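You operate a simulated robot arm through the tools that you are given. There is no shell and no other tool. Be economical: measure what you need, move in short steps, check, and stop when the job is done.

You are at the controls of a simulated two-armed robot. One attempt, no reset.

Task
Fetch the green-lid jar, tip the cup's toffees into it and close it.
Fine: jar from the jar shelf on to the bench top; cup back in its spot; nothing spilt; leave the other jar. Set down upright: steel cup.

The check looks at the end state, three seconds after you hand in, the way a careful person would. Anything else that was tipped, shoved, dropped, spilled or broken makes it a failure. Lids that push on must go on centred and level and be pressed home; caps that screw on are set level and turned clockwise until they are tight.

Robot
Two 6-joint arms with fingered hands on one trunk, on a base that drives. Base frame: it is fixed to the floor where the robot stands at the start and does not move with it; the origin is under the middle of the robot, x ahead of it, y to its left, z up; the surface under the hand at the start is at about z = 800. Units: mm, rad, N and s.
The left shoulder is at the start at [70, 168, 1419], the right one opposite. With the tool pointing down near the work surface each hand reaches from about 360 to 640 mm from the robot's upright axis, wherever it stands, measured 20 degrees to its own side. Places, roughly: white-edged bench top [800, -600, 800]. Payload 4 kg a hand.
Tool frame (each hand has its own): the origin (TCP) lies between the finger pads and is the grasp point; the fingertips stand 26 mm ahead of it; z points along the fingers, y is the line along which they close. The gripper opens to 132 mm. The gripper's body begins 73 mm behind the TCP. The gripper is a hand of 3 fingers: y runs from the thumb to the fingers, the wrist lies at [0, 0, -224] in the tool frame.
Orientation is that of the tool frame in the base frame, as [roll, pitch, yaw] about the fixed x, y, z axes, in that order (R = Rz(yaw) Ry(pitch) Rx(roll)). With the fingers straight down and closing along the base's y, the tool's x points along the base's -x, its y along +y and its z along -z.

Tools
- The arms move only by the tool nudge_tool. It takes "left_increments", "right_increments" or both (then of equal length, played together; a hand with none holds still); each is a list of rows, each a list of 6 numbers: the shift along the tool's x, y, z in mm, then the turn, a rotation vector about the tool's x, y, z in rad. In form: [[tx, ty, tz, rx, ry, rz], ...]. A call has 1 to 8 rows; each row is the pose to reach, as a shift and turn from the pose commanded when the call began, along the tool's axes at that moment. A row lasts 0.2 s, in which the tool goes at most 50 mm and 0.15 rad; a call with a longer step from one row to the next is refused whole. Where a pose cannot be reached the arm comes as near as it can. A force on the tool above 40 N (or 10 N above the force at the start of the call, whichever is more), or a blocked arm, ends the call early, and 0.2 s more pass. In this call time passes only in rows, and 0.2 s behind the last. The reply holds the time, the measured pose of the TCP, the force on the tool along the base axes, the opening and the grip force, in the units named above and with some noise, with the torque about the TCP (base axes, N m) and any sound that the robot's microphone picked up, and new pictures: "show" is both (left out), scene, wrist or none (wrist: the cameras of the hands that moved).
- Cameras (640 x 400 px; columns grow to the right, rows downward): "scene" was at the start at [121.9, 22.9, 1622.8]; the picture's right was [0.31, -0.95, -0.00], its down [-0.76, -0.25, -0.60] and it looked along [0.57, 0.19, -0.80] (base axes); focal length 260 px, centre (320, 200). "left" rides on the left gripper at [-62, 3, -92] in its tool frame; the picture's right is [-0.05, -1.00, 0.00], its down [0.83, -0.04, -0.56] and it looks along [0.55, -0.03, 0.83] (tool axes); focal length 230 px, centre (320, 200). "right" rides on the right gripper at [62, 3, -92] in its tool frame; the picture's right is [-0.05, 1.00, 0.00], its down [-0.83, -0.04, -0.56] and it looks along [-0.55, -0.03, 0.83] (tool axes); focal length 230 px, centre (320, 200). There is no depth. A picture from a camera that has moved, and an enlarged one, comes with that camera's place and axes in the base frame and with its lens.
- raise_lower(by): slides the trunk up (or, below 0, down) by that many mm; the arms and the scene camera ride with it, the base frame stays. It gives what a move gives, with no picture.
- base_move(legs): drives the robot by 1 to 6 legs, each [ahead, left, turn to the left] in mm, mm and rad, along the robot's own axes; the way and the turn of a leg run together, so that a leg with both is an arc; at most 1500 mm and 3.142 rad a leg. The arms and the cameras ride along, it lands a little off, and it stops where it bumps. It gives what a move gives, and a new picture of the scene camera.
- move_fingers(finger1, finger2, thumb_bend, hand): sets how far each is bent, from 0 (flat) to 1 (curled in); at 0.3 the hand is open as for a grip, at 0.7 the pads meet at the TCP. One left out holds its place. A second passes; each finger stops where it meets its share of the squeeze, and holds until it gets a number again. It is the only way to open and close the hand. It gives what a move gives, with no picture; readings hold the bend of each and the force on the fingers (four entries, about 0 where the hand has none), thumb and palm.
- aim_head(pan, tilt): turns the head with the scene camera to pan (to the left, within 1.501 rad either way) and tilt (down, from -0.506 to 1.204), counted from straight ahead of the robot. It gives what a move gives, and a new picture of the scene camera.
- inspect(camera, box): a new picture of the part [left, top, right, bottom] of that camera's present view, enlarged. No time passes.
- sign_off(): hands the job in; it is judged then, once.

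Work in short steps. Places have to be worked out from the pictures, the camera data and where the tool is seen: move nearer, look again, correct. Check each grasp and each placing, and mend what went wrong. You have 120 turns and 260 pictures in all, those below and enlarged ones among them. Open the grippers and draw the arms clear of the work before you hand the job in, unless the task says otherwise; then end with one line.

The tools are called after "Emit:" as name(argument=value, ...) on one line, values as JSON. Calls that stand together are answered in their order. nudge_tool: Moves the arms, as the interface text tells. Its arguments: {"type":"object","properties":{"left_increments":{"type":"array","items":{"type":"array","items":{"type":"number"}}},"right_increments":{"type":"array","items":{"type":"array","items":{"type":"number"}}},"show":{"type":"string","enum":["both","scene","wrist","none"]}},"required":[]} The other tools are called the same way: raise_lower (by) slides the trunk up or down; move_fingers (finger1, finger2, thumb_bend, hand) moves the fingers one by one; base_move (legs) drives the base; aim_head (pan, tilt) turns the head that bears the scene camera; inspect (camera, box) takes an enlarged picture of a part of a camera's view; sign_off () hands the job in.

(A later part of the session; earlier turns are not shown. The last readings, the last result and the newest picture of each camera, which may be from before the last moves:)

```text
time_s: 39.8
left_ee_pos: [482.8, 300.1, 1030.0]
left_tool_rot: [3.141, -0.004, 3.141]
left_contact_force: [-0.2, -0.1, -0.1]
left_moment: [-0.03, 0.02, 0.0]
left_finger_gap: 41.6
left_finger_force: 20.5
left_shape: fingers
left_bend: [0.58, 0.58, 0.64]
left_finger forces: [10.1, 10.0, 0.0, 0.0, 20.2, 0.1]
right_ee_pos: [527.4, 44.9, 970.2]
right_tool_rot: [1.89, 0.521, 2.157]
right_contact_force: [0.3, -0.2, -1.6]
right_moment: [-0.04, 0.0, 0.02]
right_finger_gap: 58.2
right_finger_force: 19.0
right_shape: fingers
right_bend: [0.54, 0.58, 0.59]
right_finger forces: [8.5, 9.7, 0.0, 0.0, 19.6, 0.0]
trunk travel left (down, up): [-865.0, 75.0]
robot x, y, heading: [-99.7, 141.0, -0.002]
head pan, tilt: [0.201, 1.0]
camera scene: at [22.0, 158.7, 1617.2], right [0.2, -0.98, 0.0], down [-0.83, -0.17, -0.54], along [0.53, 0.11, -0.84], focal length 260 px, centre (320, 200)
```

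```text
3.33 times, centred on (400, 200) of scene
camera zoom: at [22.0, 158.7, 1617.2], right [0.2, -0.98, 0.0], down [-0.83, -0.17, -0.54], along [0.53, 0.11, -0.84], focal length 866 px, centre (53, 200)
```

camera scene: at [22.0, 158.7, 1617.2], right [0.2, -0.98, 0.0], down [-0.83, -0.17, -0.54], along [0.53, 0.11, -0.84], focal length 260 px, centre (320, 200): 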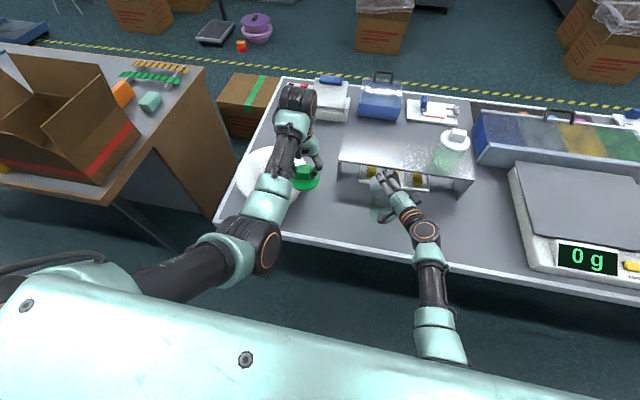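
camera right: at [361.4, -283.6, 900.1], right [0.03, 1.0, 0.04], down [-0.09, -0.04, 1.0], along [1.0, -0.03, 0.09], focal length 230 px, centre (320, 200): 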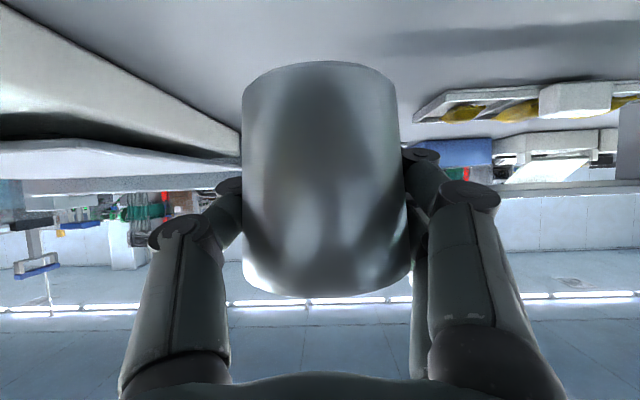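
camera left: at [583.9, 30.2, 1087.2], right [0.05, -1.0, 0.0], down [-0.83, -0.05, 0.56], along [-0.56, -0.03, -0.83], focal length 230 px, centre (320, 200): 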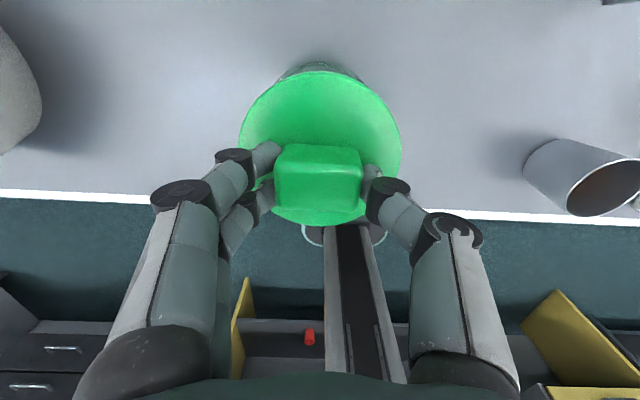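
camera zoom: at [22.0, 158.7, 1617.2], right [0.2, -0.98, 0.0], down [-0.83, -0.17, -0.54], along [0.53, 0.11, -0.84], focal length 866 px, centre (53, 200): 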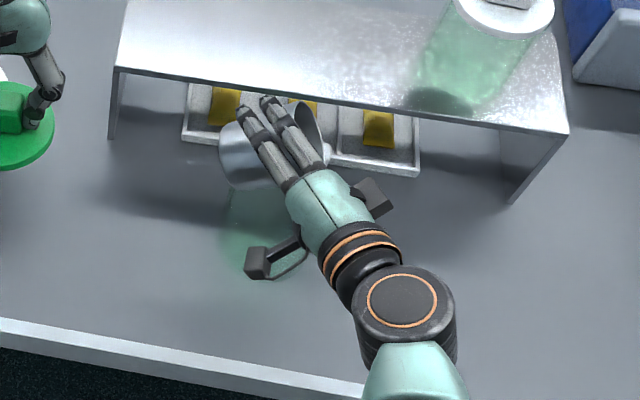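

Pose achieved precisely: cup tipped 55° with its mouth facing right, above the jar's left half. I continue to about 95° while lowering 12 mm.

Emit:
nudge_tool(right_increments=[[2, -3, 1, -0.053, 0, 0.096], [4, -7, 2, -0.106, 0, 0.193], [6, -10, 3, -0.158, 0, 0.289], [6, -10, 3, -0.211, 0, 0.386], [6, -10, 3, -0.264, 0, 0.482], [6, -10, 3, -0.317, 0, 0.578]], show="none")

Emit:
inspect(camera="scene", box=[330, 140, 450, 230])

Emit:
inspect(camera="left", box=[320, 0, 640, 200])

```text
time_s: 41.2
left_ee_pos: [483.3, 298.0, 1029.3]
left_tool_rot: [3.14, -0.005, -3.141]
left_contact_force: [1.0, -0.9, -0.1]
left_moment: [-0.04, -0.02, -0.01]
left_finger_gap: 41.2
left_finger_force: 20.4
left_shape: fingers
left_bend: [0.58, 0.58, 0.64]
left_finger forces: [10.0, 10.1, 0.1, 0.0, 20.1, 0.0]
right_ee_pos: [527.9, 45.2, 959.4]
right_tool_rot: [1.543, -0.049, 2.071]
right_contact_force: [0.2, 0.5, -0.2]
right_moment: [0.02, -0.02, 0.02]
right_finger_gap: 58.1
right_finger_force: 18.9
right_shape: fingers
right_bend: [0.54, 0.58, 0.59]
right_finger forces: [8.4, 9.7, 0.1, 0.1, 19.3, 0.0]
trunk travel left (down, up): [-865.0, 75.0]
robot x, y, heading: [-100.2, 143.6, -0.002]
head pan, tilt: [0.201, 1.0]
```

```text
4.44 times, centred on (390, 185) of scene
camera zoom: at [21.9, 157.7, 1617.3], right [0.2, -0.98, 0.0], down [-0.83, -0.17, -0.54], along [0.53, 0.11, -0.84], focal length 1155 px, centre (9, 267)
```

zoom: 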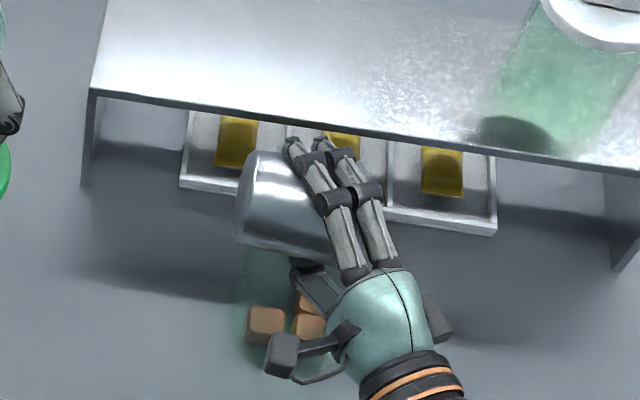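

```text
2.00 times, centred on (480, 100) of left
camera zoom: at [545.5, 301.1, 1121.8], right [0.05, -1.0, 0.0], down [-0.83, -0.04, 0.56], along [-0.56, -0.03, -0.83], focal length 460 px, centre (0, 400)
```

zoom: 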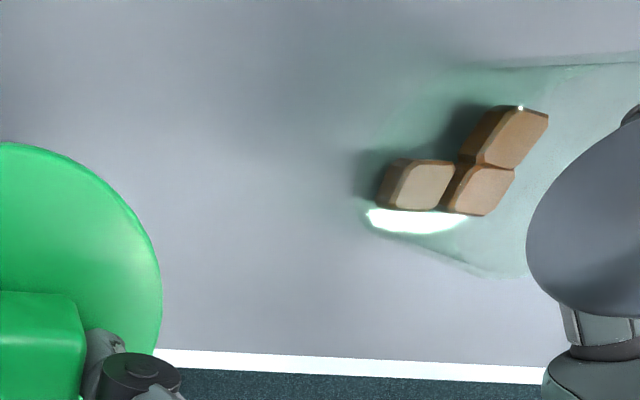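

Toffees have already dropped inside the jar (three visible). I tip further to ~140° to make sure the cup is empty.

Emit:
nudge_tool(right_increments=[[0, 0, 0, -0.057, 0, 0.105], [0, 0, 0, -0.115, 0, 0.21], [0, 0, 0, -0.172, 0, 0.315], [0, 0, 0, -0.23, 0, 0.42], [0, 0, 0, -0.287, 0, 0.525], [0, 0, 0, -0.345, 0, 0.63], [0, 0, 0, -0.345, 0, 0.63]], show="none")

Emit:
inspect(camera="scene", box=[330, 140, 450, 230])

Emit:
inspect(camera="left", box=[320, 0, 640, 200])

```text
time_s: 42.8
left_ee_pos: [482.2, 298.9, 1030.6]
left_tool_rot: [3.14, -0.002, -3.141]
left_contact_force: [0.5, 0.2, -0.5]
left_moment: [0.01, 0.01, 0.01]
left_finger_gap: 41.2
left_finger_force: 19.6
left_shape: fingers
left_bend: [0.58, 0.58, 0.64]
left_finger forces: [10.1, 10.2, 0.0, 0.1, 20.1, 0.0]
right_ee_pos: [522.6, 41.5, 967.1]
right_tool_rot: [1.129, -0.66, 2.224]
right_contact_force: [-0.4, 0.0, 0.0]
right_moment: [-0.01, 0.03, 0.0]
right_finger_gap: 58.0
right_finger_force: 18.3
right_shape: fingers
right_bend: [0.54, 0.58, 0.59]
right_finger forces: [8.1, 9.7, 0.0, 0.0, 19.0, 0.0]
right hand out of reach, approached as far as the arm can: row 6, 7
trunk travel left (down, up): [-865.0, 75.0]
robot x, y, heading: [-97.9, 142.4, -0.004]
head pan, tilt: [0.201, 1.0]
```

```text
4.44 times, centred on (390, 185) of scene
camera zoom: at [21.5, 157.6, 1617.3], right [0.2, -0.98, 0.0], down [-0.83, -0.17, -0.54], along [0.53, 0.11, -0.84], focal length 1155 px, centre (9, 267)
```

zoom: 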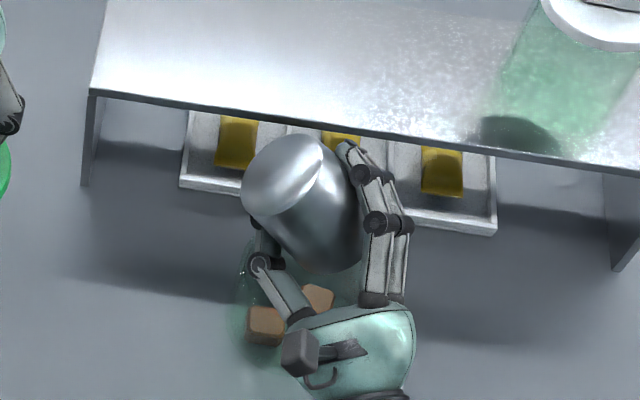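

```text
2.00 times, centred on (480, 100) of left
camera zoom: at [545.2, 301.1, 1122.0], right [0.05, -1.0, 0.0], down [-0.83, -0.05, 0.56], along [-0.56, -0.03, -0.83], focal length 460 px, centre (0, 400)
```

zoom: 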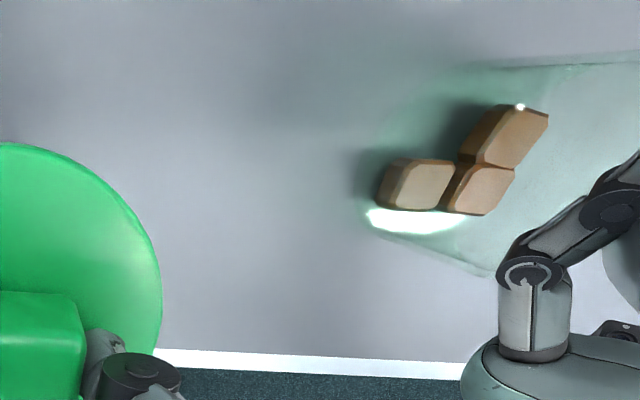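

Cup is empty at ~134° tilt. I rotate it back, first half in place.

Emit:
nudge_tool(right_increments=[[0, 0, 0, 0.07, 0, -0.127], [0, 0, 0, 0.139, 0, -0.254], [0, 0, 0, 0.209, 0, -0.381], [0, 0, 0, 0.278, 0, -0.508], [0, 0, 0, 0.348, 0, -0.635], [0, 0, 0, 0.418, 0, -0.763], [0, 0, 0, 0.487, 0, -0.89], [0, 0, 0, 0.557, 0, -1.017]], show="none")

Emit:
inspect(camera="left", box=[320, 0, 640, 200])

```text
time_s: 44.4
left_ee_pos: [480.2, 300.0, 1033.1]
left_tool_rot: [3.14, 0.0, -3.141]
left_contact_force: [-0.6, 0.9, -0.3]
left_moment: [0.01, 0.05, -0.05]
left_finger_gap: 41.4
left_finger_force: 19.7
left_shape: fingers
left_bend: [0.58, 0.58, 0.64]
left_finger forces: [10.1, 10.2, 0.0, 0.0, 20.1, 0.0]
right_ee_pos: [561.5, 59.9, 915.7]
right_tool_rot: [1.604, 0.162, 2.08]
right_contact_force: [-10.8, 0.8, 31.2]
right_moment: [-0.28, 0.73, -0.15]
right_finger_gap: 55.1
right_finger_force: 52.0
right_shape: fingers
right_bend: [0.52, 0.58, 0.63]
right_finger forces: [12.9, 20.6, 0.0, 0.1, 68.3, 2.3]
right hand out of reach, approached as far as the arm can: row 1, 2, 3, 4, 5, 6, 7
trunk travel left (down, up): [-865.0, 75.0]
robot x, y, heading: [-93.0, 142.6, -0.003]
head pan, tilt: [0.201, 1.0]
stopped in row 7 (right hand): the force on the tool passed its limit at 42 N (the readings are from after the stop); the commanded pose is now the measured one
```

```text
2.00 times, centred on (480, 100) of left
camera zoom: at [541.2, 301.7, 1124.3], right [0.05, -1.0, 0.0], down [-0.83, -0.05, 0.56], along [-0.55, -0.03, -0.83], focal length 460 px, centre (0, 400)
```

zoom: 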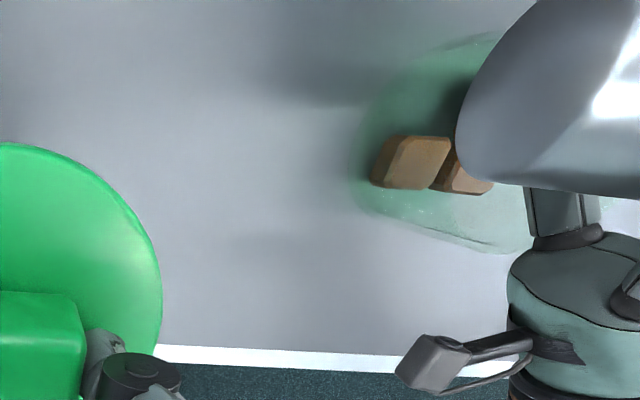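

The hand deviated from its path and is pressing on something, probably the jar. I look before moving.

Emit:
inspect(camera="scene", box=[330, 140, 450, 230])

Emit:
inspect(camera="left", box=[440, 0, 640, 140])

Emit:
inspect(camera="right", box=[0, 0, 640, 400])

```text
4.44 times, centred on (390, 185) of scene
camera zoom: at [15.9, 157.9, 1617.9], right [0.2, -0.98, 0.0], down [-0.82, -0.17, -0.54], along [0.53, 0.11, -0.84], focal length 1155 px, centre (9, 267)
```

zoom: 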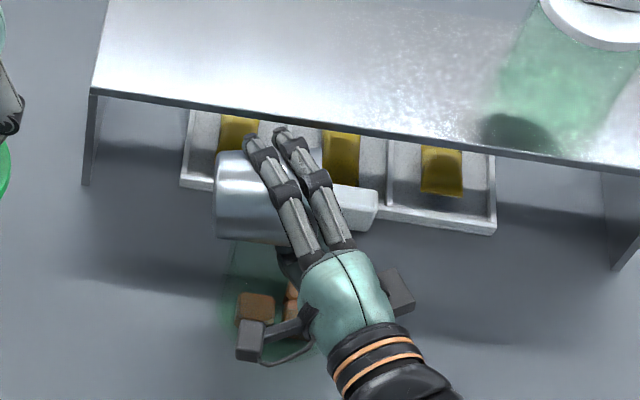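

```text
2.86 times, centred on (540, 70) of left
camera zoom: at [541.2, 301.7, 1124.3], right [0.05, -1.0, 0.0], down [-0.83, -0.05, 0.56], along [-0.55, -0.03, -0.83], focal length 657 px, centre (-309, 571)
```

zoom: 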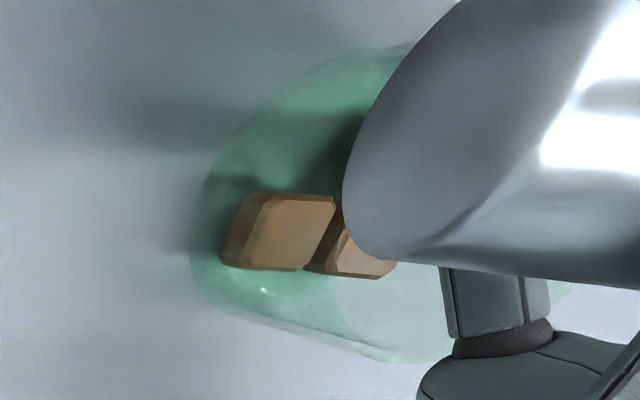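

```text
1.00 times, centred on (320, 200) of right (not enlarged: the box is as wide or as high as the picture)
camera zoom: at [450.2, 67.7, 913.7], right [-0.02, 0.11, 0.99], down [-0.08, -0.99, 0.11], along [1.0, -0.08, 0.03], focal length 230 px, centre (320, 200)
```

zoom: 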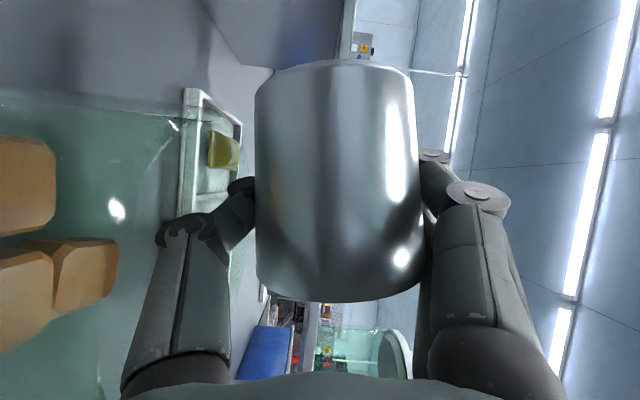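

The jar still looks upright; the thumb presses down on its rim. I lift the hand straight up.

Emit:
nudge_tool(right_increments=[[-2, 10, 0, 0, 0, 0], [-5, 30, -1, 0, 0, 0], [-10, 59, -2, 0, 0, 0]], show="both")

Emit:
inspect(camera="left", box=[440, 0, 640, 140])

```text
time_s: 45.2
left_ee_pos: [484.3, 299.3, 1030.1]
left_tool_rot: [3.14, -0.002, -3.139]
left_contact_force: [-0.4, -0.6, -2.1]
left_moment: [-0.01, -0.01, 0.01]
left_finger_gap: 41.4
left_finger_force: 20.4
left_shape: fingers
left_bend: [0.58, 0.58, 0.64]
left_finger forces: [10.1, 10.2, 0.1, 0.0, 20.0, 0.0]
right_ee_pos: [580.4, 65.7, 923.8]
right_tool_rot: [1.632, 0.155, 2.081]
right_contact_force: [-2.4, -0.5, 2.1]
right_moment: [-0.03, 0.09, -0.01]
right_finger_gap: 56.9
right_finger_force: 21.4
right_shape: fingers
right_bend: [0.54, 0.58, 0.6]
right_finger forces: [8.9, 10.9, 0.0, 0.1, 24.1, 0.0]
right hand out of reach, approached as far as the arm can: row 1, 2, 3
trunk travel left (down, up): [-865.0, 75.0]
robot x, y, heading: [-92.4, 139.2, -0.004]
head pan, tilt: [0.201, 1.0]
camera scene: at [22.1, 158.4, 1616.9], right [0.2, -0.98, 0.0], down [-0.83, -0.17, -0.54], along [0.53, 0.11, -0.84], focal length 260 px, centre (320, 200)
camera right: at [470.5, 74.2, 923.2], right [0.0, 0.12, 0.99], down [-0.08, -0.99, 0.12], along [1.0, -0.08, 0.01], focal length 230 px, centre (320, 200)
```

scene: 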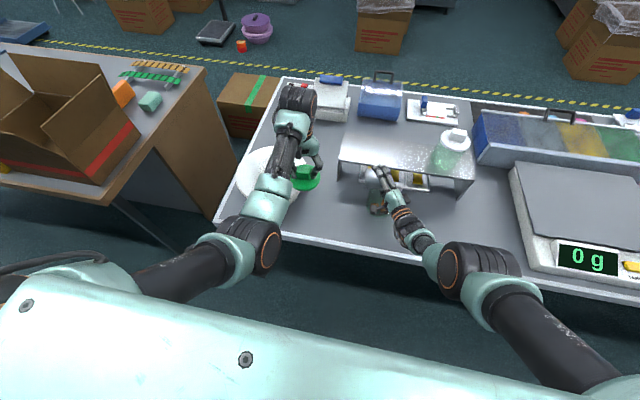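
right: 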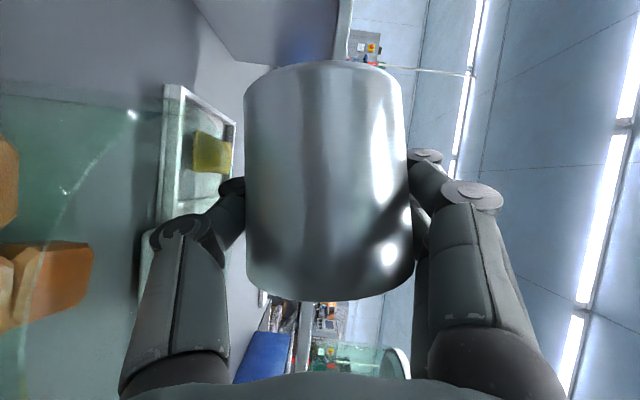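

```text
2.86 times, centred on (540, 70) of left
camera zoom: at [545.4, 302.1, 1121.3], right [0.05, -1.0, 0.0], down [-0.83, -0.05, 0.56], along [-0.56, -0.03, -0.83], focal length 657 px, centre (-309, 571)
```

zoom: 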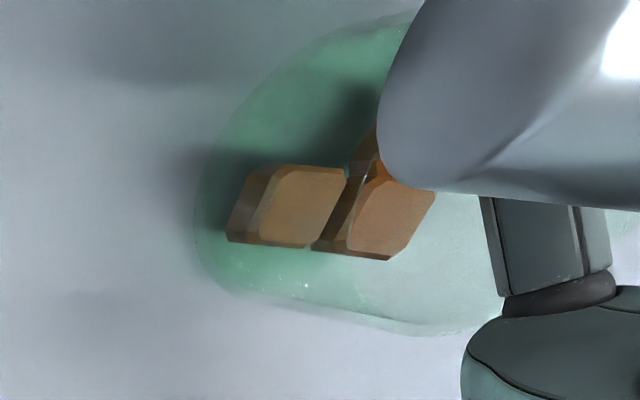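

The arm has taken a poor elbow pose where up-commands slide forward. The trunk can lift everything safely instead: I raise it 65 mm.

Emit:
raise_lower(by=65)

Emit:
inspect(camera="scene", box=[320, 130, 480, 250])

Emit:
inspect(camera="left", box=[320, 0, 640, 200])

```text
time_s: 46.2
left_ee_pos: [482.8, 299.8, 1095.5]
left_tool_rot: [3.141, -0.003, -3.14]
left_contact_force: [0.2, -0.2, -0.8]
left_moment: [-0.03, -0.02, -0.03]
left_finger_gap: 41.1
left_finger_force: 19.8
left_shape: fingers
left_bend: [0.58, 0.58, 0.64]
left_finger forces: [10.1, 10.2, 0.0, 0.0, 20.2, 0.0]
right_ee_pos: [582.9, 65.2, 991.3]
right_tool_rot: [1.624, 0.158, 2.081]
right_contact_force: [0.2, 0.7, -0.8]
right_moment: [-0.02, -0.02, 0.04]
right_finger_gap: 57.6
right_finger_force: 19.2
right_shape: fingers
right_bend: [0.54, 0.59, 0.6]
right_finger forces: [8.4, 10.1, 0.0, 0.0, 19.4, 0.0]
trunk travel left (down, up): [-930.0, 10.0]
robot x, y, heading: [-98.6, 140.8, -0.0]
head pan, tilt: [0.201, 1.0]
```

```text
3.33 times, centred on (400, 190) of scene
camera zoom: at [21.9, 157.9, 1682.2], right [0.2, -0.98, 0.0], down [-0.83, -0.17, -0.54], along [0.53, 0.11, -0.84], focal length 866 px, centre (53, 233)
```

zoom: 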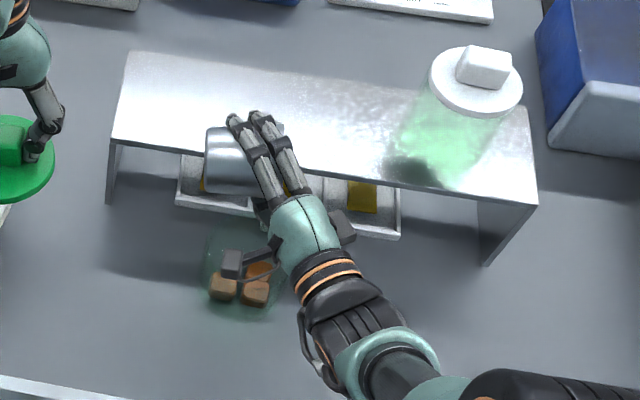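

```text
2.00 times, centred on (480, 100) of left
camera zoom: at [545.3, 301.6, 1186.7], right [0.05, -1.0, 0.0], down [-0.83, -0.05, 0.56], along [-0.56, -0.03, -0.83], focal length 460 px, centre (0, 400)
```

zoom: 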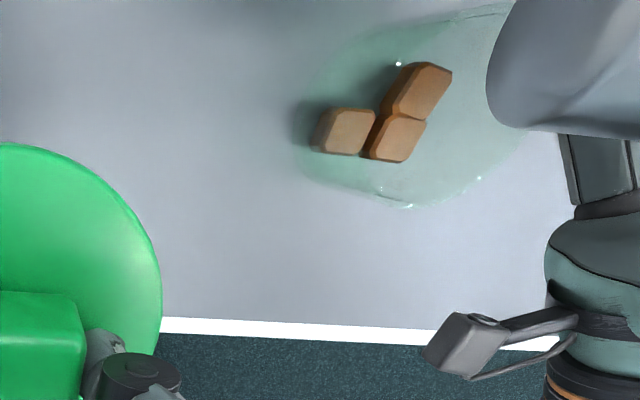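

Jar stands upright with all three toffees. I back off 150 mm and drive right 270 mm, toward the cup's spot, with everything held high.

Emit:
base_move(legs=[[-150, 0, 0], [0, -270, 0]])

Emit:
inspect(camera="scene", box=[280, 120, 480, 260])

```text
time_s: 49.1
left_ee_pos: [334.2, 30.6, 1094.3]
left_tool_rot: [3.141, -0.005, 3.141]
left_contact_force: [0.2, 0.4, -1.3]
left_moment: [0.01, 0.04, 0.01]
left_finger_gap: 41.3
left_finger_force: 20.0
left_shape: fingers
left_bend: [0.58, 0.58, 0.64]
left_finger forces: [10.1, 10.1, 0.0, 0.0, 20.1, 0.0]
right_ee_pos: [433.3, -204.2, 991.7]
right_tool_rot: [1.625, 0.16, 2.079]
right_contact_force: [-0.6, 0.2, -1.7]
right_moment: [-0.06, 0.0, 0.0]
right_finger_gap: 57.3
right_finger_force: 19.2
right_shape: fingers
right_bend: [0.54, 0.59, 0.6]
right_finger forces: [8.4, 10.2, 0.1, 0.1, 19.4, 0.0]
trunk travel left (down, up): [-930.0, 10.0]
robot x, y, heading: [-248.0, -131.8, -0.007]
head pan, tilt: [0.201, 1.0]
camera scene: at [-128.7, -110.0, 1682.3], right [0.2, -0.98, 0.0], down [-0.83, -0.17, -0.54], along [0.53, 0.1, -0.84], focal length 260 px, centre (320, 200)
```

scene: 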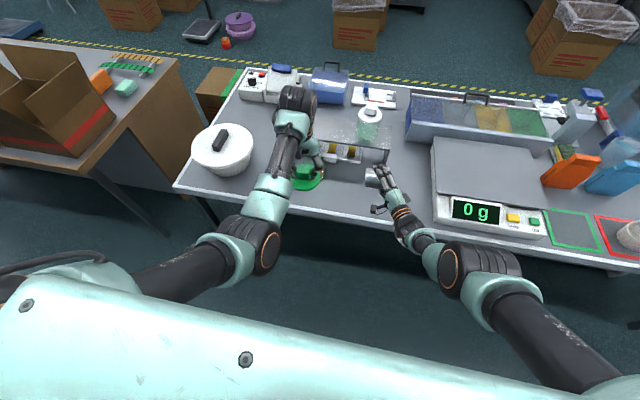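

```text
2.86 times, centred on (380, 190) of scene
camera zoom: at [-128.7, -110.0, 1682.3], right [0.2, -0.98, 0.0], down [-0.83, -0.17, -0.54], along [0.53, 0.1, -0.84], focal length 742 px, centre (149, 229)
```

zoom: 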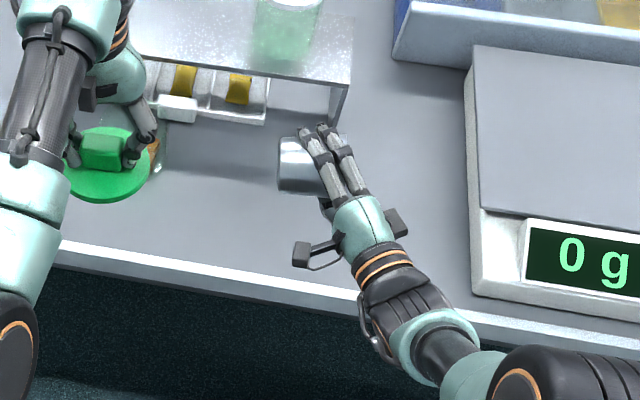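

Free space now. I rotate the cup back toward upright while bringing it to the right/back.

Emit:
nudge_tool(right_increments=[[-7, -2, -12, 0.07, 0.002, -0.122], [-13, -3, -25, 0.139, 0.004, -0.244], [-20, -5, -37, 0.209, 0.006, -0.366], [-27, -7, -49, 0.279, 0.008, -0.488], [-33, -9, -61, 0.349, 0.01, -0.61], [-40, -10, -74, 0.418, 0.011, -0.733], [-46, -12, -86, 0.488, 0.013, -0.855], [-53, -14, -98, 0.558, 0.015, -0.977]], show="both")

```text
time_s: 50.9
left_ee_pos: [333.8, 28.3, 1095.0]
left_tool_rot: [3.139, -0.005, 3.14]
left_contact_force: [-0.1, 0.1, 0.4]
left_moment: [0.02, 0.0, 0.0]
left_finger_gap: 41.4
left_finger_force: 20.5
left_shape: fingers
left_bend: [0.58, 0.58, 0.64]
left_finger forces: [10.0, 10.1, 0.0, 0.1, 20.1, 0.1]
right_ee_pos: [373.5, -302.5, 991.0]
right_tool_rot: [2.595, 1.006, 2.672]
right_contact_force: [0.2, -0.4, 0.1]
right_moment: [-0.02, -0.03, 0.0]
right_finger_gap: 57.4
right_finger_force: 18.3
right_shape: fingers
right_bend: [0.54, 0.59, 0.6]
right_finger forces: [8.5, 9.8, 0.1, 0.0, 18.8, 0.0]
right hand out of reach, approached as far as the arm can: row 1, 2
trunk travel left (down, up): [-930.0, 10.0]
robot x, y, heading: [-248.4, -123.3, -0.004]
head pan, tilt: [0.201, 1.0]
camera scene: at [-127.6, -113.1, 1682.2], right [0.2, -0.98, 0.0], down [-0.83, -0.17, -0.54], along [0.53, 0.11, -0.84], focal length 260 px, centre (320, 200)
camera right: at [262.0, -297.2, 982.8], right [0.02, 0.95, 0.32], down [-0.09, -0.32, 0.94], along [1.0, -0.05, 0.08], focal length 230 px, centre (320, 200)
```

scene: 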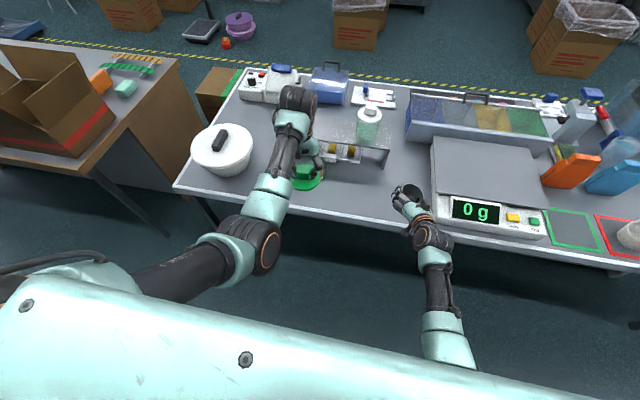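
right: 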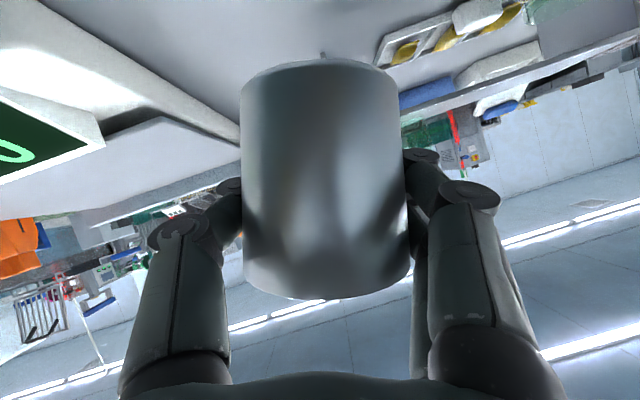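

The arm followed this time and the grip on the cup is unchanged. I finish levelling it.

Emit:
nudge_tool(right_increments=[[0, 0, 0, 0.07, 0.002, -0.122], [0, 0, 0, 0.139, 0.004, -0.244], [0, 0, 0, 0.139, 0.004, -0.244]], show="none")

Emit:
base_move(legs=[[90, 0, 0]])

```text
time_s: 51.7
left_ee_pos: [333.0, 27.6, 1095.8]
left_tool_rot: [3.139, -0.003, -3.141]
left_contact_force: [-0.2, 0.7, -0.7]
left_moment: [-0.02, 0.0, 0.02]
left_finger_gap: 41.1
left_finger_force: 20.2
left_shape: fingers
left_bend: [0.58, 0.58, 0.64]
left_finger forces: [10.1, 10.1, 0.1, 0.0, 20.1, 0.1]
right_ee_pos: [372.9, -301.0, 991.8]
right_tool_rot: [-3.141, 1.07, 3.141]
right_contact_force: [-0.6, -0.4, 0.7]
right_moment: [-0.01, 0.01, -0.01]
right_finger_gap: 57.3
right_finger_force: 18.7
right_shape: fingers
right_bend: [0.54, 0.59, 0.6]
right_finger forces: [8.6, 10.0, 0.0, 0.1, 18.7, 0.1]
trunk travel left (down, up): [-930.0, 10.0]
robot x, y, heading: [-247.6, -126.4, -0.005]
head pan, tilt: [0.201, 1.0]
```

```text
time_s: 52.8
left_ee_pos: [417.3, 27.6, 1099.2]
left_tool_rot: [3.139, 0.002, 3.139]
left_contact_force: [-0.3, -0.8, 0.2]
left_moment: [-0.01, -0.04, -0.05]
left_finger_gap: 41.1
left_finger_force: 19.8
left_shape: fingers
left_bend: [0.58, 0.58, 0.64]
left_finger forces: [10.1, 10.0, 0.1, 0.0, 20.1, 0.0]
right_ee_pos: [455.2, -302.5, 994.8]
right_tool_rot: [-3.14, 1.075, 3.14]
right_contact_force: [0.5, 0.2, -0.8]
right_moment: [-0.01, 0.01, -0.01]
right_finger_gap: 57.3
right_finger_force: 18.3
right_shape: fingers
right_bend: [0.54, 0.59, 0.6]
right_finger forces: [8.5, 9.9, 0.1, 0.0, 18.6, 0.0]
trunk travel left (down, up): [-930.0, 10.0]
robot x, y, heading: [-157.8, -126.4, 0.002]
head pan, tilt: [0.201, 1.0]
camera scene: at [-48.2, -113.3, 1683.0], right [0.2, -0.98, 0.0], down [-0.82, -0.16, -0.54], along [0.53, 0.11, -0.84], focal length 260 px, centre (320, 200)
```

scene: 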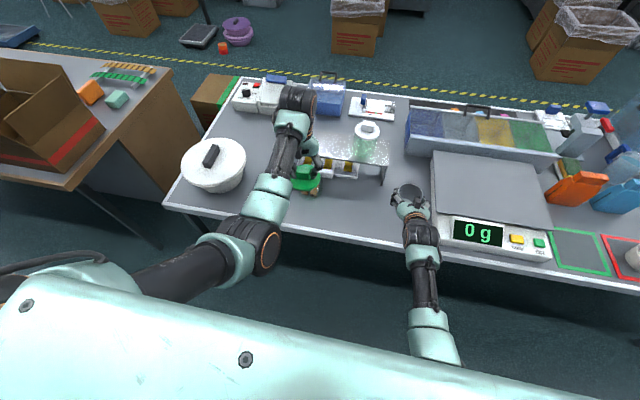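

Level and close to its spot. I lower the trunk back 65 mm and look at the cup in the hand.

Emit:
raise_lower(by=-65)

Emit:
inspect(camera="right", box=[0, 0, 640, 400])

Emit:
inspect(camera="scene", box=[350, 140, 470, 240])

```text
time_s: 53.8
left_ee_pos: [421.2, 26.0, 1031.2]
left_tool_rot: [3.14, -0.004, 3.141]
left_contact_force: [-0.1, 0.6, -0.6]
left_moment: [0.03, 0.03, 0.04]
left_finger_gap: 41.2
left_finger_force: 20.0
left_shape: fingers
left_bend: [0.58, 0.58, 0.64]
left_finger forces: [10.1, 10.1, 0.1, 0.0, 20.1, 0.0]
right_ee_pos: [459.3, -301.8, 928.1]
right_tool_rot: [3.142, 1.072, 3.14]
right_contact_force: [0.3, -0.1, -0.2]
right_moment: [0.01, 0.02, 0.01]
right_finger_gap: 57.3
right_finger_force: 18.9
right_shape: fingers
right_bend: [0.54, 0.59, 0.6]
right_finger forces: [8.5, 9.9, 0.1, 0.0, 18.7, 0.0]
trunk travel left (down, up): [-865.0, 75.0]
robot x, y, heading: [-158.1, -125.0, -0.008]
head pan, tilt: [0.201, 1.0]
```

```text
1.00 times, centred on (320, 200) of right (not enlarged: the box is as wide or as high as the picture)
camera zoom: at [349.0, -299.9, 917.4], right [0.03, 1.0, 0.05], down [-0.09, -0.04, 1.0], along [1.0, -0.03, 0.09], focal length 230 px, centre (320, 200)
```

zoom: 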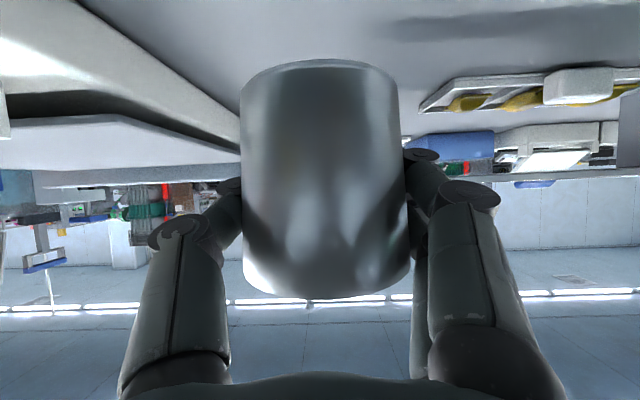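

```text
4.00 times, centred on (410, 190) of scene
camera zoom: at [-41.3, -113.5, 1617.4], right [0.2, -0.98, 0.0], down [-0.82, -0.16, -0.54], along [0.53, 0.11, -0.84], focal length 1039 px, centre (-40, 240)
```

zoom: 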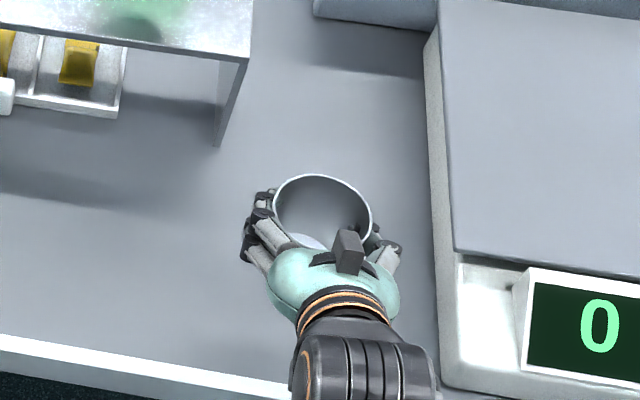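

Cup is empty and still square in the grip. I move over its spot and down to ~10 mm above the bench.

Emit:
nudge_tool(right_increments=[[12, 16, 14, 0, 0, 0], [34, 16, 30, 0, 0, 0], [55, 16, 45, 0, 0, 0]], show="none")

```text
time_s: 54.6
left_ee_pos: [422.3, 27.3, 1030.0]
left_tool_rot: [3.14, -0.005, 3.14]
left_contact_force: [-0.3, 0.5, -0.5]
left_moment: [0.05, -0.01, 0.02]
left_finger_gap: 41.3
left_finger_force: 20.4
left_shape: fingers
left_bend: [0.58, 0.58, 0.64]
left_finger forces: [10.2, 10.1, 0.1, 0.0, 20.1, 0.1]
right_ee_pos: [473.6, -285.5, 855.5]
right_tool_rot: [3.14, 1.07, 3.138]
right_contact_force: [0.3, 0.6, -1.5]
right_moment: [-0.02, -0.01, -0.01]
right_finger_gap: 57.4
right_finger_force: 18.6
right_shape: fingers
right_bend: [0.54, 0.59, 0.6]
right_finger forces: [8.5, 9.8, 0.0, 0.0, 18.7, 0.0]
trunk travel left (down, up): [-865.0, 75.0]
robot x, y, heading: [-163.4, -126.0, -0.003]
head pan, tilt: [0.201, 1.0]
```

On target. I lower in 2–3 mm steps to contact.

Emit:
nudge_tool(right_increments=[[3, 0, 1, 0, 0, 0], [5.3, 0, 2, 0, 0, 0], [7, 0, 3, 0, 0, 0], [8, 0, 3.6, 0, 0, 0]], show="wrist")

```text
time_s: 55.6
left_ee_pos: [420.2, 25.9, 1032.0]
left_tool_rot: [3.141, -0.004, 3.141]
left_contact_force: [0.3, -0.1, -0.5]
left_moment: [0.0, 0.01, 0.0]
left_finger_gap: 41.0
left_finger_force: 20.2
left_shape: fingers
left_bend: [0.58, 0.58, 0.64]
left_finger forces: [10.1, 10.1, 0.0, 0.0, 20.1, 0.0]
right_ee_pos: [472.2, -285.8, 849.1]
right_tool_rot: [3.14, 1.075, 3.139]
right_contact_force: [-1.3, -0.2, 4.6]
right_moment: [0.0, -0.09, 0.01]
right_finger_gap: 57.1
right_finger_force: 18.3
right_shape: fingers
right_bend: [0.54, 0.59, 0.6]
right_finger forces: [8.6, 9.6, 0.0, 0.1, 18.3, 0.0]
trunk travel left (down, up): [-865.0, 75.0]
robot x, y, heading: [-161.7, -123.7, -0.005]
head pan, tilt: [0.201, 1.0]
camera right: at [361.7, -283.8, 839.2], right [0.03, 1.0, 0.05], down [-0.09, -0.04, 0.99], along [1.0, -0.03, 0.09], focal length 230 px, centre (320, 200)
```

right: 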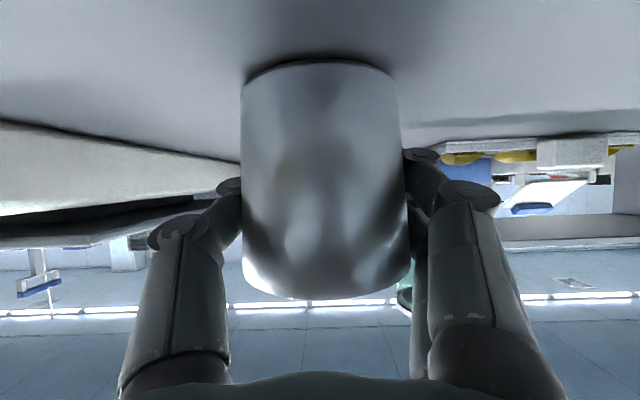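

Cup touches the bench (4.6 N) at its original pose. I open the hand.

Emit:
move_fingers(hand="right", finger1=0.3, finger2=0.3, thumb_bend=0.3)

Emit:
inspect(camera="right", box=[0, 0, 640, 400])

Emit:
inspect(camera="scene", box=[350, 150, 470, 250])

```text
time_s: 56.6
left_ee_pos: [422.5, 27.1, 1030.2]
left_tool_rot: [3.139, -0.005, -3.141]
left_contact_force: [-0.6, -0.6, -0.3]
left_moment: [0.02, -0.03, 0.02]
left_finger_gap: 41.4
left_finger_force: 20.0
left_shape: fingers
left_bend: [0.58, 0.58, 0.64]
left_finger forces: [10.0, 10.2, 0.0, 0.1, 20.1, 0.0]
right_ee_pos: [471.8, -286.8, 847.5]
right_tool_rot: [-3.141, 1.07, 3.139]
right_contact_force: [-0.1, 0.0, -0.3]
right_moment: [-0.02, -0.01, 0.02]
right_finger_gap: 133.8
right_finger_force: 0.0
right_shape: fingers
right_bend: [0.3, 0.3, 0.3]
right_finger forces: [0.0, 0.1, 0.0, 0.0, 0.0, 0.0]
trunk travel left (down, up): [-865.0, 75.0]
robot x, y, heading: [-160.4, -125.2, -0.003]
head pan, tilt: [0.201, 1.0]
```

```text
1.00 times, centred on (320, 200) of right (not enlarged: the box is as wide or as high as the picture)
camera zoom: at [361.9, -284.1, 838.0], right [0.03, 1.0, 0.05], down [-0.09, -0.04, 1.0], along [1.0, -0.03, 0.09], focal length 230 px, centre (320, 200)
```

zoom: 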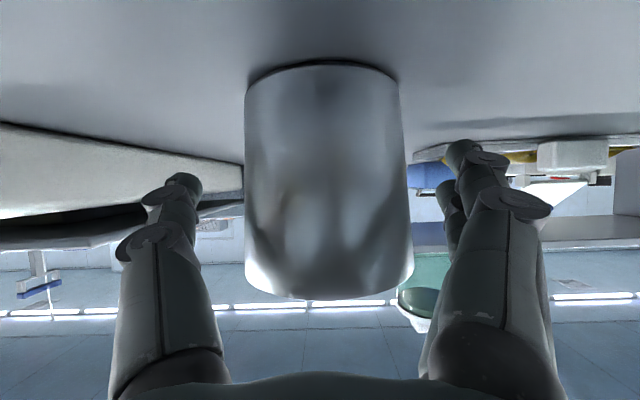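

```text
4.00 times, centred on (410, 200) of scene
camera zoom: at [-40.0, -113.4, 1617.3], right [0.2, -0.98, 0.0], down [-0.83, -0.16, -0.54], along [0.53, 0.11, -0.84], focal length 1039 px, centre (-40, 200)
```

zoom: 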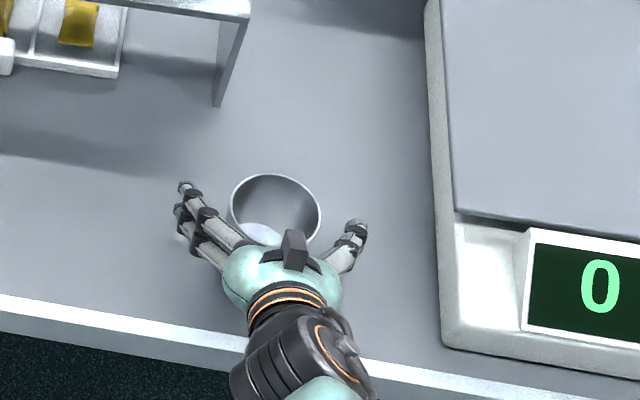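

Cup stands upright and empty in its spot. I raise the right hand straight up clear of it.

Emit:
nudge_tool(right_increments=[[-18, 0, -10, 0, 0, 0], [-44, 0, -24, 0, 0, 0], [-79, 0, -43, 0, 0, 0], [-114, 0, -62, 0, 0, 0]], show="both")

```text
time_s: 57.6
left_ee_pos: [421.8, 28.0, 1029.7]
left_tool_rot: [3.14, -0.004, 3.14]
left_contact_force: [0.4, -0.2, -0.6]
left_moment: [-0.01, 0.0, -0.01]
left_finger_gap: 41.1
left_finger_force: 20.5
left_shape: fingers
left_bend: [0.58, 0.58, 0.64]
left_finger forces: [10.1, 10.1, 0.1, 0.2, 20.1, 0.1]
right_ee_pos: [475.1, -295.3, 980.8]
right_tool_rot: [-3.099, 1.078, -3.105]
right_contact_force: [0.6, 0.7, 0.0]
right_moment: [0.0, 0.04, -0.02]
right_finger_gap: 133.9
right_finger_force: 0.1
right_shape: fingers
right_bend: [0.3, 0.3, 0.3]
right_finger forces: [0.0, 0.1, 0.1, 0.0, 0.0, 0.0]
trunk travel left (down, up): [-865.0, 75.0]
robot x, y, heading: [-160.9, -125.5, -0.003]
head pan, tilt: [0.201, 1.0]
camera scene: at [-40.6, -113.5, 1617.3], right [0.2, -0.98, 0.0], down [-0.83, -0.16, -0.54], along [0.53, 0.11, -0.84], focal length 260 px, centre (320, 200)
camera right: at [364.5, -294.1, 970.7], right [0.03, 1.0, 0.03], down [-0.1, -0.02, 0.99], along [0.99, -0.03, 0.1], focal length 230 px, centre (320, 200)
```

scene: 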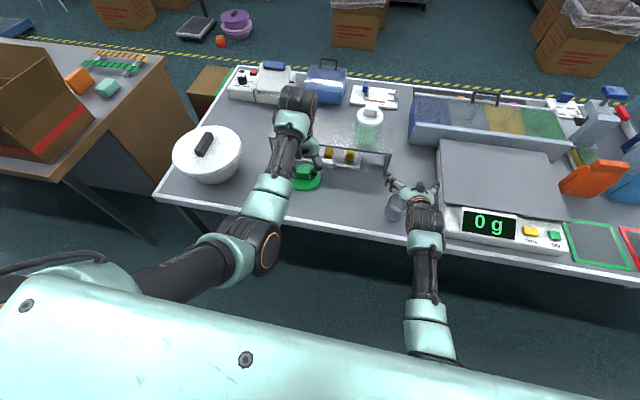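
right: 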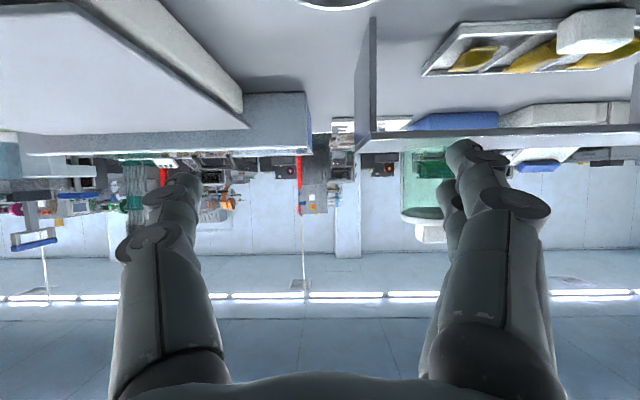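

Now I need a fresh fix on the jar, since the thumb may have dragged it. I drive left 130 mm so it's visible between the arms.

Emit:
base_move(legs=[[0, 130, 0]])

Emit:
inspect(camera="scene", box=[290, 130, 410, 230])

Emit:
inspect(camera="left", box=[320, 0, 640, 200])

```text
time_s: 58.9
left_ee_pos: [421.8, 154.7, 1031.9]
left_tool_rot: [3.139, -0.003, 3.141]
left_contact_force: [0.5, -0.4, 0.4]
left_moment: [0.04, -0.03, -0.02]
left_finger_gap: 41.2
left_finger_force: 19.6
left_shape: fingers
left_bend: [0.58, 0.58, 0.64]
left_finger forces: [10.2, 10.1, 0.0, 0.0, 20.1, 0.0]
right_ee_pos: [473.5, -168.0, 976.7]
right_tool_rot: [-3.103, 1.072, -3.11]
right_contact_force: [-0.1, 0.3, 0.1]
right_moment: [-0.03, 0.01, 0.02]
right_finger_gap: 133.8
right_finger_force: 0.2
right_shape: fingers
right_bend: [0.3, 0.3, 0.3]
right_finger forces: [0.0, 0.1, 0.1, 0.0, 0.0, 0.1]
trunk travel left (down, up): [-865.0, 75.0]
robot x, y, heading: [-160.9, 3.1, -0.007]
head pan, tilt: [0.201, 1.0]
camera scene: at [-39.7, 13.9, 1617.3], right [0.2, -0.98, 0.0], down [-0.83, -0.16, -0.54], along [0.53, 0.11, -0.84], focal length 260 px, centre (320, 200)
```

scene: 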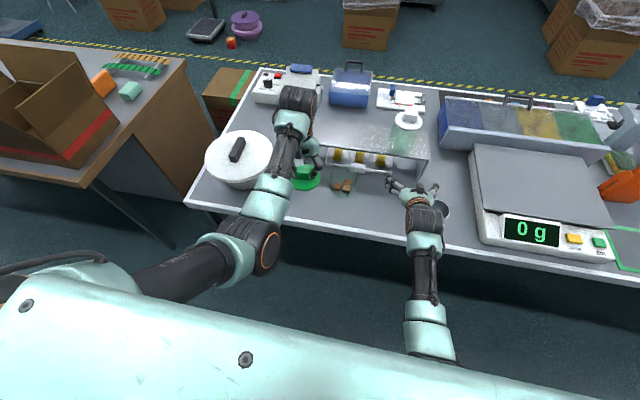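

```text
4.00 times, centred on (350, 180) of scene
camera zoom: at [-39.7, 13.9, 1617.3], right [0.2, -0.98, 0.0], down [-0.83, -0.16, -0.54], along [0.53, 0.11, -0.84], focal length 1039 px, centre (200, 280)
```

zoom: 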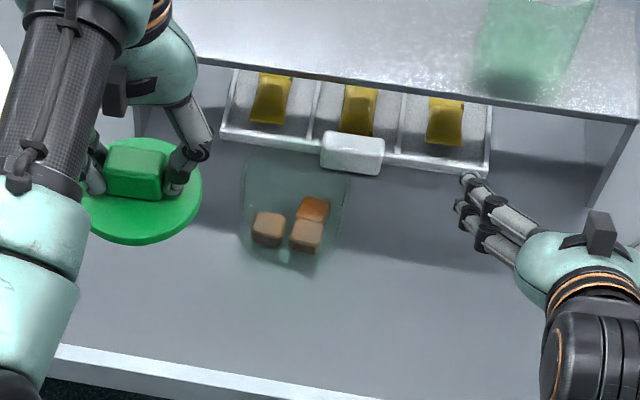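

```text
2.00 times, centred on (480, 100) of left
camera zoom: at [484.3, 157.0, 1122.3], right [0.05, -1.0, 0.0], down [-0.83, -0.04, 0.56], along [-0.56, -0.03, -0.83], focal length 460 px, centre (0, 400)
```

zoom: 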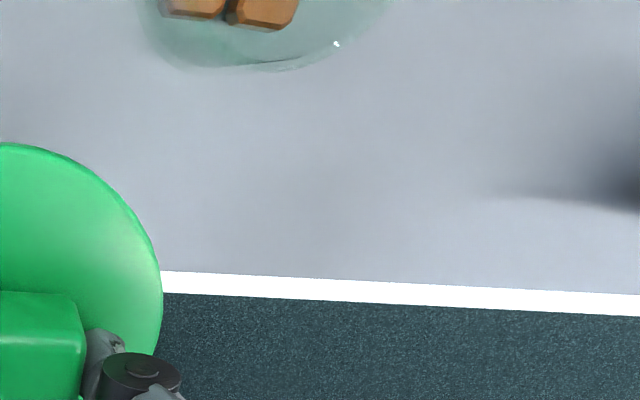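

I enlarge the jar to locate its rim accurately.

Emit:
inspect(camera="scene", box=[325, 150, 385, 200])

Emit:
inspect(camera="right", box=[320, 0, 640, 200])

```text
8.00 times, centred on (355, 175) of scene
camera zoom: at [-39.7, 13.9, 1617.3], right [0.2, -0.98, 0.0], down [-0.83, -0.16, -0.54], along [0.53, 0.11, -0.84], focal length 2078 px, centre (40, 400)
```

zoom: 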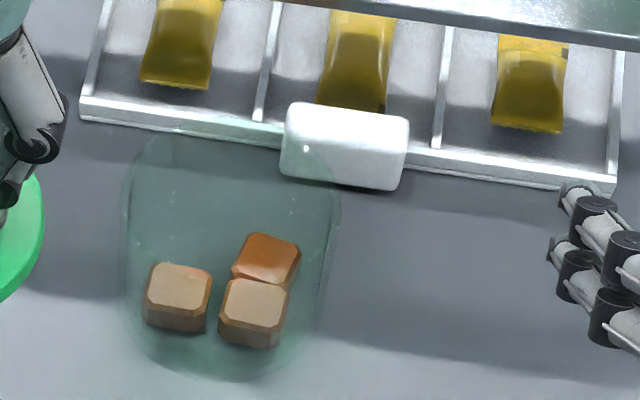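

```text
2.00 times, centred on (480, 100) of right
camera zoom: at [362.8, -165.2, 967.2], right [0.03, 1.0, 0.03], down [-0.09, -0.02, 1.0], along [1.0, -0.03, 0.09], focal length 460 px, centre (0, 400)
```

zoom: 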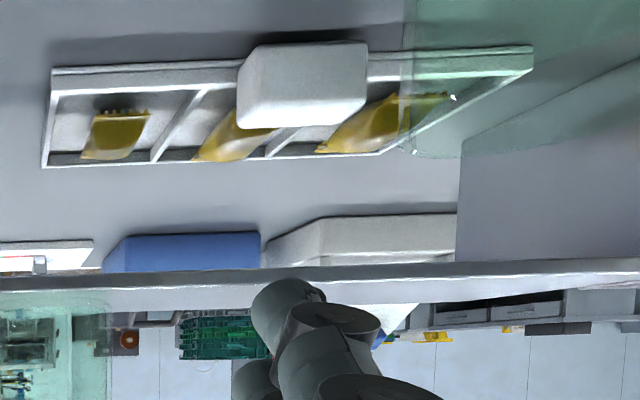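

Jar is now at about (551,47) – dragged slightly but upright, toffees inside. I drive right 106 and ahead 110 to bring the lid hand near it, lid high above.

Emit:
base_move(legs=[[0, -106, 0], [110, 0, 0]])

Emit:
inspect(camera="left", box=[0, 0, 640, 400])

```text
time_s: 60.9
left_ee_pos: [528.3, 47.7, 1030.3]
left_tool_rot: [3.141, -0.003, 3.139]
left_contact_force: [-1.0, -0.5, -0.3]
left_moment: [0.0, -0.02, -0.02]
left_finger_gap: 41.1
left_finger_force: 20.7
left_shape: fingers
left_bend: [0.58, 0.58, 0.64]
left_finger forces: [10.1, 10.2, 0.0, 0.0, 20.1, 0.0]
right_ee_pos: [580.9, -274.6, 977.8]
right_tool_rot: [-3.096, 1.075, -3.105]
right_contact_force: [-0.2, -0.1, 0.0]
right_moment: [-0.02, -0.03, 0.0]
right_finger_gap: 134.0
right_finger_force: 0.0
right_shape: fingers
right_bend: [0.3, 0.3, 0.3]
right_finger forces: [0.0, 0.1, 0.1, 0.1, 0.0, 0.0]
trunk travel left (down, up): [-865.0, 75.0]
robot x, y, heading: [-50.5, -106.1, -0.005]
head pan, tilt: [0.201, 1.0]
camera scene: at [65.4, -92.2, 1617.6], right [0.2, -0.98, 0.0], down [-0.82, -0.16, -0.54], along [0.53, 0.11, -0.84], focal length 260 px, centre (320, 200)
```

scene: 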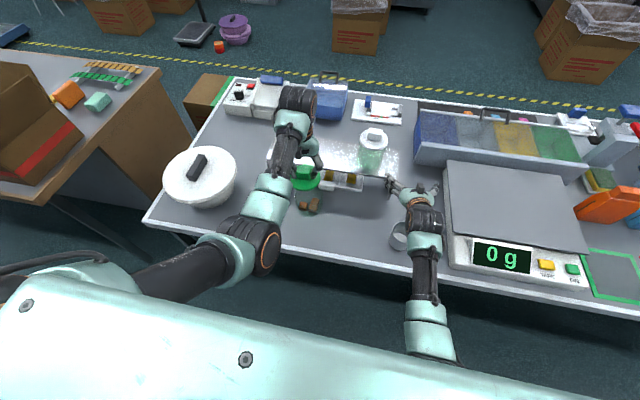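

```text
1.00 times, centred on (320, 200) of left (not enlarged: the box is as wide or as high as the picture)
camera zoom: at [590.3, 50.5, 1123.5], right [0.05, -1.0, 0.0], down [-0.83, -0.04, 0.56], along [-0.56, -0.03, -0.83], focal length 230 px, centre (320, 200)
```

zoom: 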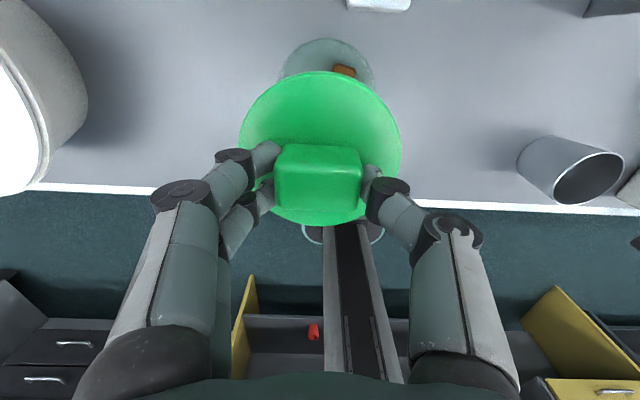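

The jar's far base edge seen behind the lid puts it at x≈550.5. I move the lid over it, to the same height as my reference picture taken right after removal (TCP z 996), to compare.

Emit:
nudge_tool(left_increments=[[-12, 0, 17, 0, 0, 0], [-22.5, 0, 34, 0, 0, 0]], show="none")

Emit:
inspect(camera="left", box=[220, 30, 420, 155])

```text
time_s: 61.5
left_ee_pos: [552.3, 48.0, 995.7]
left_tool_rot: [3.14, -0.005, 3.139]
left_contact_force: [0.8, -0.1, -0.1]
left_moment: [0.0, -0.01, 0.0]
left_finger_gap: 41.2
left_finger_force: 20.3
left_shape: fingers
left_bend: [0.58, 0.58, 0.64]
left_finger forces: [10.2, 10.1, 0.1, 0.0, 20.1, 0.1]
right_ee_pos: [581.9, -274.1, 977.0]
right_tool_rot: [-3.093, 1.073, -3.102]
right_contact_force: [-0.1, -0.9, 0.1]
right_moment: [0.03, -0.01, -0.01]
right_finger_gap: 133.8
right_finger_force: 0.0
right_shape: fingers
right_bend: [0.3, 0.3, 0.3]
right_finger forces: [0.0, 0.0, 0.0, 0.0, 0.0, 0.1]
trunk travel left (down, up): [-865.0, 75.0]
robot x, y, heading: [-50.5, -105.6, -0.002]
head pan, tilt: [0.201, 1.0]
```

```text
3.20 times, centred on (320, 92) of left
camera zoom: at [613.9, 50.6, 1087.8], right [0.05, -1.0, 0.0], down [-0.83, -0.04, 0.56], along [-0.56, -0.03, -0.83], focal length 736 px, centre (320, 544)
```

zoom: 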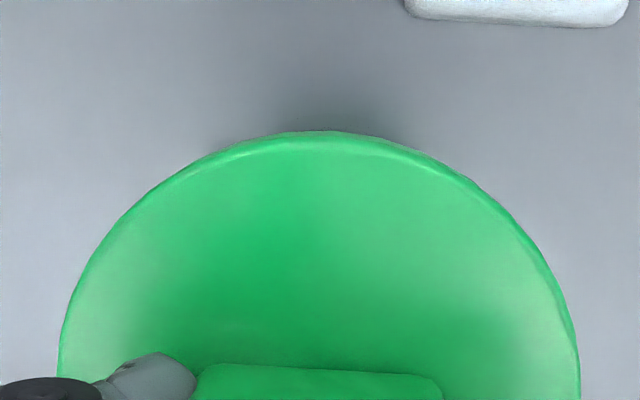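

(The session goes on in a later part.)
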